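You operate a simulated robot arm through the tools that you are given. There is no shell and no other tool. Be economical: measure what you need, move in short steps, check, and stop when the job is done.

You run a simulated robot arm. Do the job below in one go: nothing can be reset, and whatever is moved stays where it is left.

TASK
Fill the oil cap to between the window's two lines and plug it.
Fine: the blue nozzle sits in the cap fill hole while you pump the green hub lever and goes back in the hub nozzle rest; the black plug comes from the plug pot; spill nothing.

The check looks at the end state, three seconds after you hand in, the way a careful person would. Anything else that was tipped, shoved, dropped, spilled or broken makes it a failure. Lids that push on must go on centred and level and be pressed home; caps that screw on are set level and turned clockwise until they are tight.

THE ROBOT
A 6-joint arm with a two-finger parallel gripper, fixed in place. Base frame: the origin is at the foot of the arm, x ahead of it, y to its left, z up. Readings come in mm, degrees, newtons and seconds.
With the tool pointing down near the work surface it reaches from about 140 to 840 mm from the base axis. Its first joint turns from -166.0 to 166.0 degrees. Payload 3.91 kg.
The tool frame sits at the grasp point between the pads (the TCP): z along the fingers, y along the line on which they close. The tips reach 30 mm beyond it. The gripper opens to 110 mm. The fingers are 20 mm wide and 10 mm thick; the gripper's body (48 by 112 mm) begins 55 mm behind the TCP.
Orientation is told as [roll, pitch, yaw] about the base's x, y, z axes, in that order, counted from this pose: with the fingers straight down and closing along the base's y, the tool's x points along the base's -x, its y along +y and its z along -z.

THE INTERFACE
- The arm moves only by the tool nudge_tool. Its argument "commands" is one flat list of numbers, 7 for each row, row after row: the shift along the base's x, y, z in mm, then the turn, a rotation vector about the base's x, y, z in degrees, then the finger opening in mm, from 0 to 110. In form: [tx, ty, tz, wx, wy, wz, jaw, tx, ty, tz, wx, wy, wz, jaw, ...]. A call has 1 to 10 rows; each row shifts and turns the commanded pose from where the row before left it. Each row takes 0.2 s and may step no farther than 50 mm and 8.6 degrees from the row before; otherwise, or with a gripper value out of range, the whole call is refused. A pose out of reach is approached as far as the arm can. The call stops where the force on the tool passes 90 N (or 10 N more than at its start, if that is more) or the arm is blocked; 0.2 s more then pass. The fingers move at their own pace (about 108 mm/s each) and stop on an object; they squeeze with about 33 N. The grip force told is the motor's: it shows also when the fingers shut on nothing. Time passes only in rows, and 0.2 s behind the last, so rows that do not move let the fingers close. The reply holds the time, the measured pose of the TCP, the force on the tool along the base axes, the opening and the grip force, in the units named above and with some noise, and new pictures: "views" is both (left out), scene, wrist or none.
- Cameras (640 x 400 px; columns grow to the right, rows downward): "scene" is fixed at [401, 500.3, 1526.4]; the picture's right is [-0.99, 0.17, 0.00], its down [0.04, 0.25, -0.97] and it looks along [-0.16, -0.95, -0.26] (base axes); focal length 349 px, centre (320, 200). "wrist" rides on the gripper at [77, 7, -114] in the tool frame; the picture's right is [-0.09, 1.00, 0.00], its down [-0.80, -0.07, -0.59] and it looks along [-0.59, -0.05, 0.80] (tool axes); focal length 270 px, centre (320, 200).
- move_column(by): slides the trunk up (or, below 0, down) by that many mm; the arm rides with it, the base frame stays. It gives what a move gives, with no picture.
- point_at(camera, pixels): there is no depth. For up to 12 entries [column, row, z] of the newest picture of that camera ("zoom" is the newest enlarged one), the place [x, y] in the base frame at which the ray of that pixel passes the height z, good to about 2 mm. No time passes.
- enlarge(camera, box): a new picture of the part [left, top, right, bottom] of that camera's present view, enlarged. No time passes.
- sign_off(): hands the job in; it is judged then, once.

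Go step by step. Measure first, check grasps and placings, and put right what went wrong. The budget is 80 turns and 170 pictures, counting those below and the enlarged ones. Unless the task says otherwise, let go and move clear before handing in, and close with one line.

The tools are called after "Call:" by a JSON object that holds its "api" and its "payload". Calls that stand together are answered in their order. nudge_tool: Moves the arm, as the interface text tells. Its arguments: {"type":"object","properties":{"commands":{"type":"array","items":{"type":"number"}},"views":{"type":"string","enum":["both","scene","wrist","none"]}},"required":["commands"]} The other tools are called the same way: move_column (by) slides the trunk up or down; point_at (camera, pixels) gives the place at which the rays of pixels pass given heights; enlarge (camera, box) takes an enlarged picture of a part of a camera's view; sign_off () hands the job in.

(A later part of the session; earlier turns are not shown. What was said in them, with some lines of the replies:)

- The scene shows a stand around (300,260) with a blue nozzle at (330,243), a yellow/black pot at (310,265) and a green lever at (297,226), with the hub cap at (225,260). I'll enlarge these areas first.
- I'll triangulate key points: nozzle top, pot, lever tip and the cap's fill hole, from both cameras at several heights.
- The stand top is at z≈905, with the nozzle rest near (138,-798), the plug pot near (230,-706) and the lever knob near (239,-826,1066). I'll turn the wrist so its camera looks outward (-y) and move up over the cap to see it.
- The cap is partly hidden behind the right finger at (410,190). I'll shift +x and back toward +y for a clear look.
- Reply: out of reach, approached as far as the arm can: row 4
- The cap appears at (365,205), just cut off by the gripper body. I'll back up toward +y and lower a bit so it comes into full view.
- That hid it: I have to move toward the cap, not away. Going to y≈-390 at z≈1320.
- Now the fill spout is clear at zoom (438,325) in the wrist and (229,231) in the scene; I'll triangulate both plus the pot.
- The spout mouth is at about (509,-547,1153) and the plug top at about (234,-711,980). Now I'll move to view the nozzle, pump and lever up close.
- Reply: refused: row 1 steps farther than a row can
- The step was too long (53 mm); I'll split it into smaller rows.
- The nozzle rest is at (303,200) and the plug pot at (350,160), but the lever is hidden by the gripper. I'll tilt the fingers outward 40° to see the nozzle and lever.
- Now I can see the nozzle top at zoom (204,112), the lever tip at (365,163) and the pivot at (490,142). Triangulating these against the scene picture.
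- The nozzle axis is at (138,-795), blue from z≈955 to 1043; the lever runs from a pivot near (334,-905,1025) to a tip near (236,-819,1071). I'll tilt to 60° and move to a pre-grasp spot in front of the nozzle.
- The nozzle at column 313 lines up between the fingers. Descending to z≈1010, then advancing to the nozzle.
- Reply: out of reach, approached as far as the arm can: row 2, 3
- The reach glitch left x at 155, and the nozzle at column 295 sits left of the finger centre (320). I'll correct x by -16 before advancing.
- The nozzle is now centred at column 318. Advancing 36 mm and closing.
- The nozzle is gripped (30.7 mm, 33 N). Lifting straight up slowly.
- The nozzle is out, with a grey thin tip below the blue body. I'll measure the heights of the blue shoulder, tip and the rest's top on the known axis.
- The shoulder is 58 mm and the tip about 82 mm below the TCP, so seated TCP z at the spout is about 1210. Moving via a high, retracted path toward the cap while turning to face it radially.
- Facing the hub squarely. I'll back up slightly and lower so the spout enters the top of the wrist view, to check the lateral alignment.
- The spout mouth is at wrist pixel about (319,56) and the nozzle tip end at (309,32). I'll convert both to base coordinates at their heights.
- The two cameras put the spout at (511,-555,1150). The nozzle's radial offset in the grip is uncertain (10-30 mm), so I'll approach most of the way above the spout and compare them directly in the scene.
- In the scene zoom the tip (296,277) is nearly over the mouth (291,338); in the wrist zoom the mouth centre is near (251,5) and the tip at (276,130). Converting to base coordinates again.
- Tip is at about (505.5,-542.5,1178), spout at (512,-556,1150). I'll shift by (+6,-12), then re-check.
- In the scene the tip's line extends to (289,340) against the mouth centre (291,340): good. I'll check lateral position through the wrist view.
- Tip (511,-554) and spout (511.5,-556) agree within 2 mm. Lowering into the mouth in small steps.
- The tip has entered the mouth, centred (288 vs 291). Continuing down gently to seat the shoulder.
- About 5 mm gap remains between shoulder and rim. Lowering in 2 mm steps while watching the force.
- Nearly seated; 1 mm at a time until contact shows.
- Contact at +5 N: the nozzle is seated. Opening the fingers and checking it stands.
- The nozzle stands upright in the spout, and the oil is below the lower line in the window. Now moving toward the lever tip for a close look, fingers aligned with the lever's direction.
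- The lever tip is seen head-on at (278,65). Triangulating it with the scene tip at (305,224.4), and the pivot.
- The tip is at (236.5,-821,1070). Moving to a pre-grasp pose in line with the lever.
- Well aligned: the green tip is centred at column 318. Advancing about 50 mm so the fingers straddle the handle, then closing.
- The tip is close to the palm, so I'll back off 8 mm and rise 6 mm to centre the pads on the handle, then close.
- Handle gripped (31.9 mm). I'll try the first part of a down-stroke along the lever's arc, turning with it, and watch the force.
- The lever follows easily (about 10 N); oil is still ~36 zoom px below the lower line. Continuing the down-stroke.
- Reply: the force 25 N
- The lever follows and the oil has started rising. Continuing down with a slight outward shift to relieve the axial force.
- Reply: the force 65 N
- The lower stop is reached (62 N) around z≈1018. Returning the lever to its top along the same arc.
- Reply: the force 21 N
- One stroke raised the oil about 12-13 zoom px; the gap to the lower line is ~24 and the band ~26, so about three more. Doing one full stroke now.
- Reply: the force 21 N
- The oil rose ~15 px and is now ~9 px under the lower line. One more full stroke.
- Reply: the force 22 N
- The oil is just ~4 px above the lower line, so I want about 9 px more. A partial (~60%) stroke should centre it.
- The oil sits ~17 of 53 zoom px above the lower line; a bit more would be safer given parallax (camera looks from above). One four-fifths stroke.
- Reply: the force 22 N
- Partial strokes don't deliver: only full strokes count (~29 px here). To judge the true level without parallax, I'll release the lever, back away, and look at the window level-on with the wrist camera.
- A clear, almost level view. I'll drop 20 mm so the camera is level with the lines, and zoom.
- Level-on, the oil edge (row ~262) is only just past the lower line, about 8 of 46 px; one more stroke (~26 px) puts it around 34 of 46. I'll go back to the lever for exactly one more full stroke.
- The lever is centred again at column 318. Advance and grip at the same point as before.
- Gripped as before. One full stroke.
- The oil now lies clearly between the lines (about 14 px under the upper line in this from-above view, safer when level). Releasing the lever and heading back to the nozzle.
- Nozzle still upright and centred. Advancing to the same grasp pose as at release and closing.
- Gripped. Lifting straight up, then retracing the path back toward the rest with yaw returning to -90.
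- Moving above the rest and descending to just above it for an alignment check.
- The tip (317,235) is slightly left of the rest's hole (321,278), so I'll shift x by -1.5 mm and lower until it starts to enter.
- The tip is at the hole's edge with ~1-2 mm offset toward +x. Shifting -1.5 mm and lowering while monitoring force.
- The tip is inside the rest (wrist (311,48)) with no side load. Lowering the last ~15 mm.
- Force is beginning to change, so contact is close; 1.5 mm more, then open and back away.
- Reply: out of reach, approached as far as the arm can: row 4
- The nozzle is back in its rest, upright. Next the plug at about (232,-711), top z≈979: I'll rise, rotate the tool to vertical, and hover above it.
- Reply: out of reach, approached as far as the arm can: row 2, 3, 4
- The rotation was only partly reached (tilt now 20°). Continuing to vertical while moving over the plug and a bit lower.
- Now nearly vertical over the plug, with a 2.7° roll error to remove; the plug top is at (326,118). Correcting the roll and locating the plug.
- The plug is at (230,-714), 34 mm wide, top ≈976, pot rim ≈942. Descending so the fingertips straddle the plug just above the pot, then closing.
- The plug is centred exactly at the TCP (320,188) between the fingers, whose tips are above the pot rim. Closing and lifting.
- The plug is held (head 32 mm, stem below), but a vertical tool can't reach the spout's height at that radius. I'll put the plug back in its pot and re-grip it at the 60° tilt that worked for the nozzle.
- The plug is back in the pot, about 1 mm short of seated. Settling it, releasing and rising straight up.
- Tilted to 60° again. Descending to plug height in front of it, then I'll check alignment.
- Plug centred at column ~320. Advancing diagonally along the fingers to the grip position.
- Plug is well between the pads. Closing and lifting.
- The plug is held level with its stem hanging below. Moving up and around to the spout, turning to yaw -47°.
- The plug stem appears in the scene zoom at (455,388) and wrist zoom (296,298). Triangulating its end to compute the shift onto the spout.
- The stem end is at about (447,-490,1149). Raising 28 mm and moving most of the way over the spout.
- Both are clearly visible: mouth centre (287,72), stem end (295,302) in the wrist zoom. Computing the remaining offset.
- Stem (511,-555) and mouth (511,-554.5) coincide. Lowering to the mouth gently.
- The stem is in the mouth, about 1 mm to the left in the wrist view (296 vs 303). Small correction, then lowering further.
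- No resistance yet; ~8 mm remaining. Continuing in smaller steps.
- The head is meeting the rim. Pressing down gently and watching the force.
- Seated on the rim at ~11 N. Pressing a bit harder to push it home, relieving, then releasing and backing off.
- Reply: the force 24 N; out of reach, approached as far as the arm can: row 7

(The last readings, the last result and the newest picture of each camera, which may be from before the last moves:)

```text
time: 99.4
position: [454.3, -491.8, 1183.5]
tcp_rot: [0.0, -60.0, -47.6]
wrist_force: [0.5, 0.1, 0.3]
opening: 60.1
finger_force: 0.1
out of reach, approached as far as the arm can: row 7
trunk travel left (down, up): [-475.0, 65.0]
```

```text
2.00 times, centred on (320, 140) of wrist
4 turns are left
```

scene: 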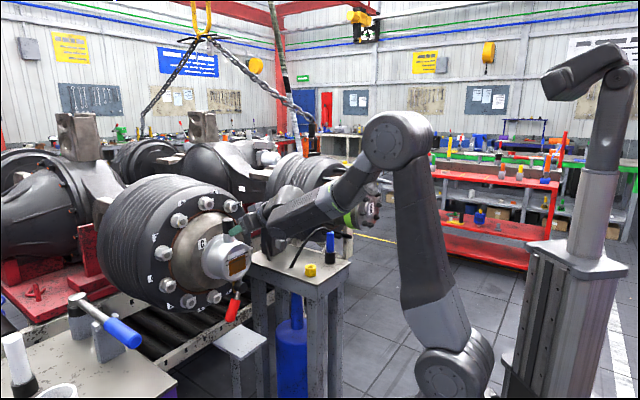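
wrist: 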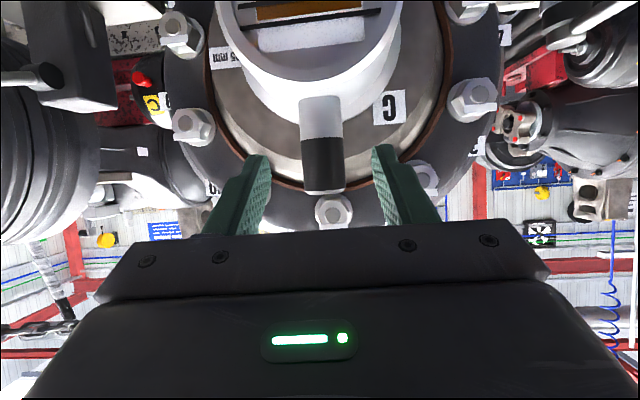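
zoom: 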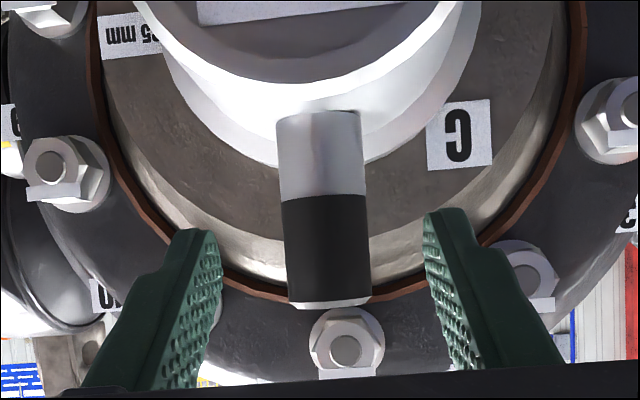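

The plug sits level and flush on the spout, and the oil is between the lines. Moving clear for a last check.

Call:
{"api": "nudge_tool", "payload": {"commands": [-20, 22, 5, 0, 0, 0, 60, -25, 25, 15, 0, 0, 0, 60, -25, 25, 25, 0, 0, 0, 60, -25, 25, 25, 0, 0, 0, 60, 0, 0, 0, 0, 0, 0, 60], "views": "scene"}}

Call:
{"api": "enlarge", "payload": {"camera": "scene", "box": [190, 215, 360, 300]}}

Call:
{"api": "enlarge", "payload": {"camera": "scene", "box": [205, 215, 265, 275]}}

```text
time: 100.6
position: [373.7, -409.0, 1251.2]
tcp_rot: [-0.1, -60.0, -47.5]
wrist_force: [-0.1, 0.4, 0.5]
opening: 60.1
finger_force: 0.0
out of reach, approached as far as the arm can: row 1
trunk travel left (down, up): [-475.0, 65.0]
```

scene: 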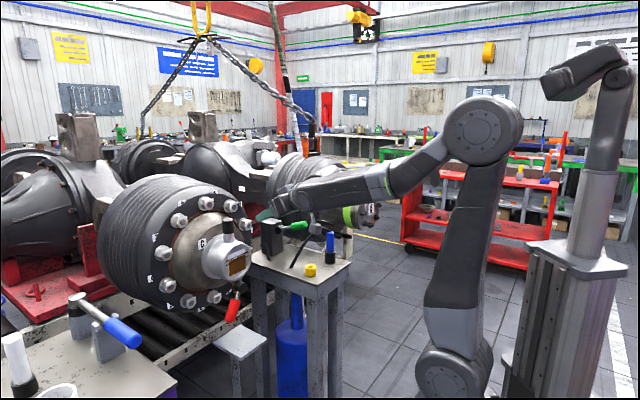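

```text
3.76 times, centred on (275, 258) of scene
```

zoom: 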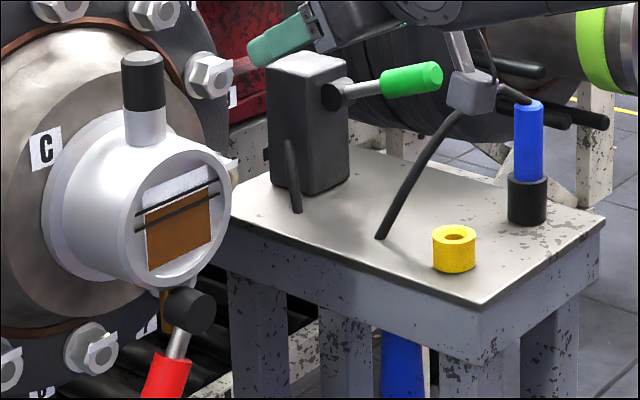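

```text
6.67 times, centred on (235, 245) of scene
3 turns are left
```

zoom: 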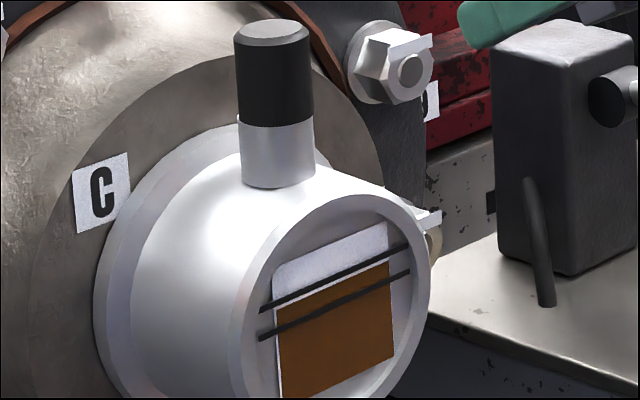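

The plug is level and flush, the oil is between the two lines, the nozzle is in its rest and nothing is spilled, so I'm handing in.

Call:
{"api": "sign_off", "payload": {}}

```text
The job is handed in.
```

The oil cap is filled to between the two window lines and plugged. The plug sits level and flush on the fill spout after a press of about 24 N. The blue nozzle is back in its rest, the arm is clear, and I saw no spills or anything knocked over in the last pictures.
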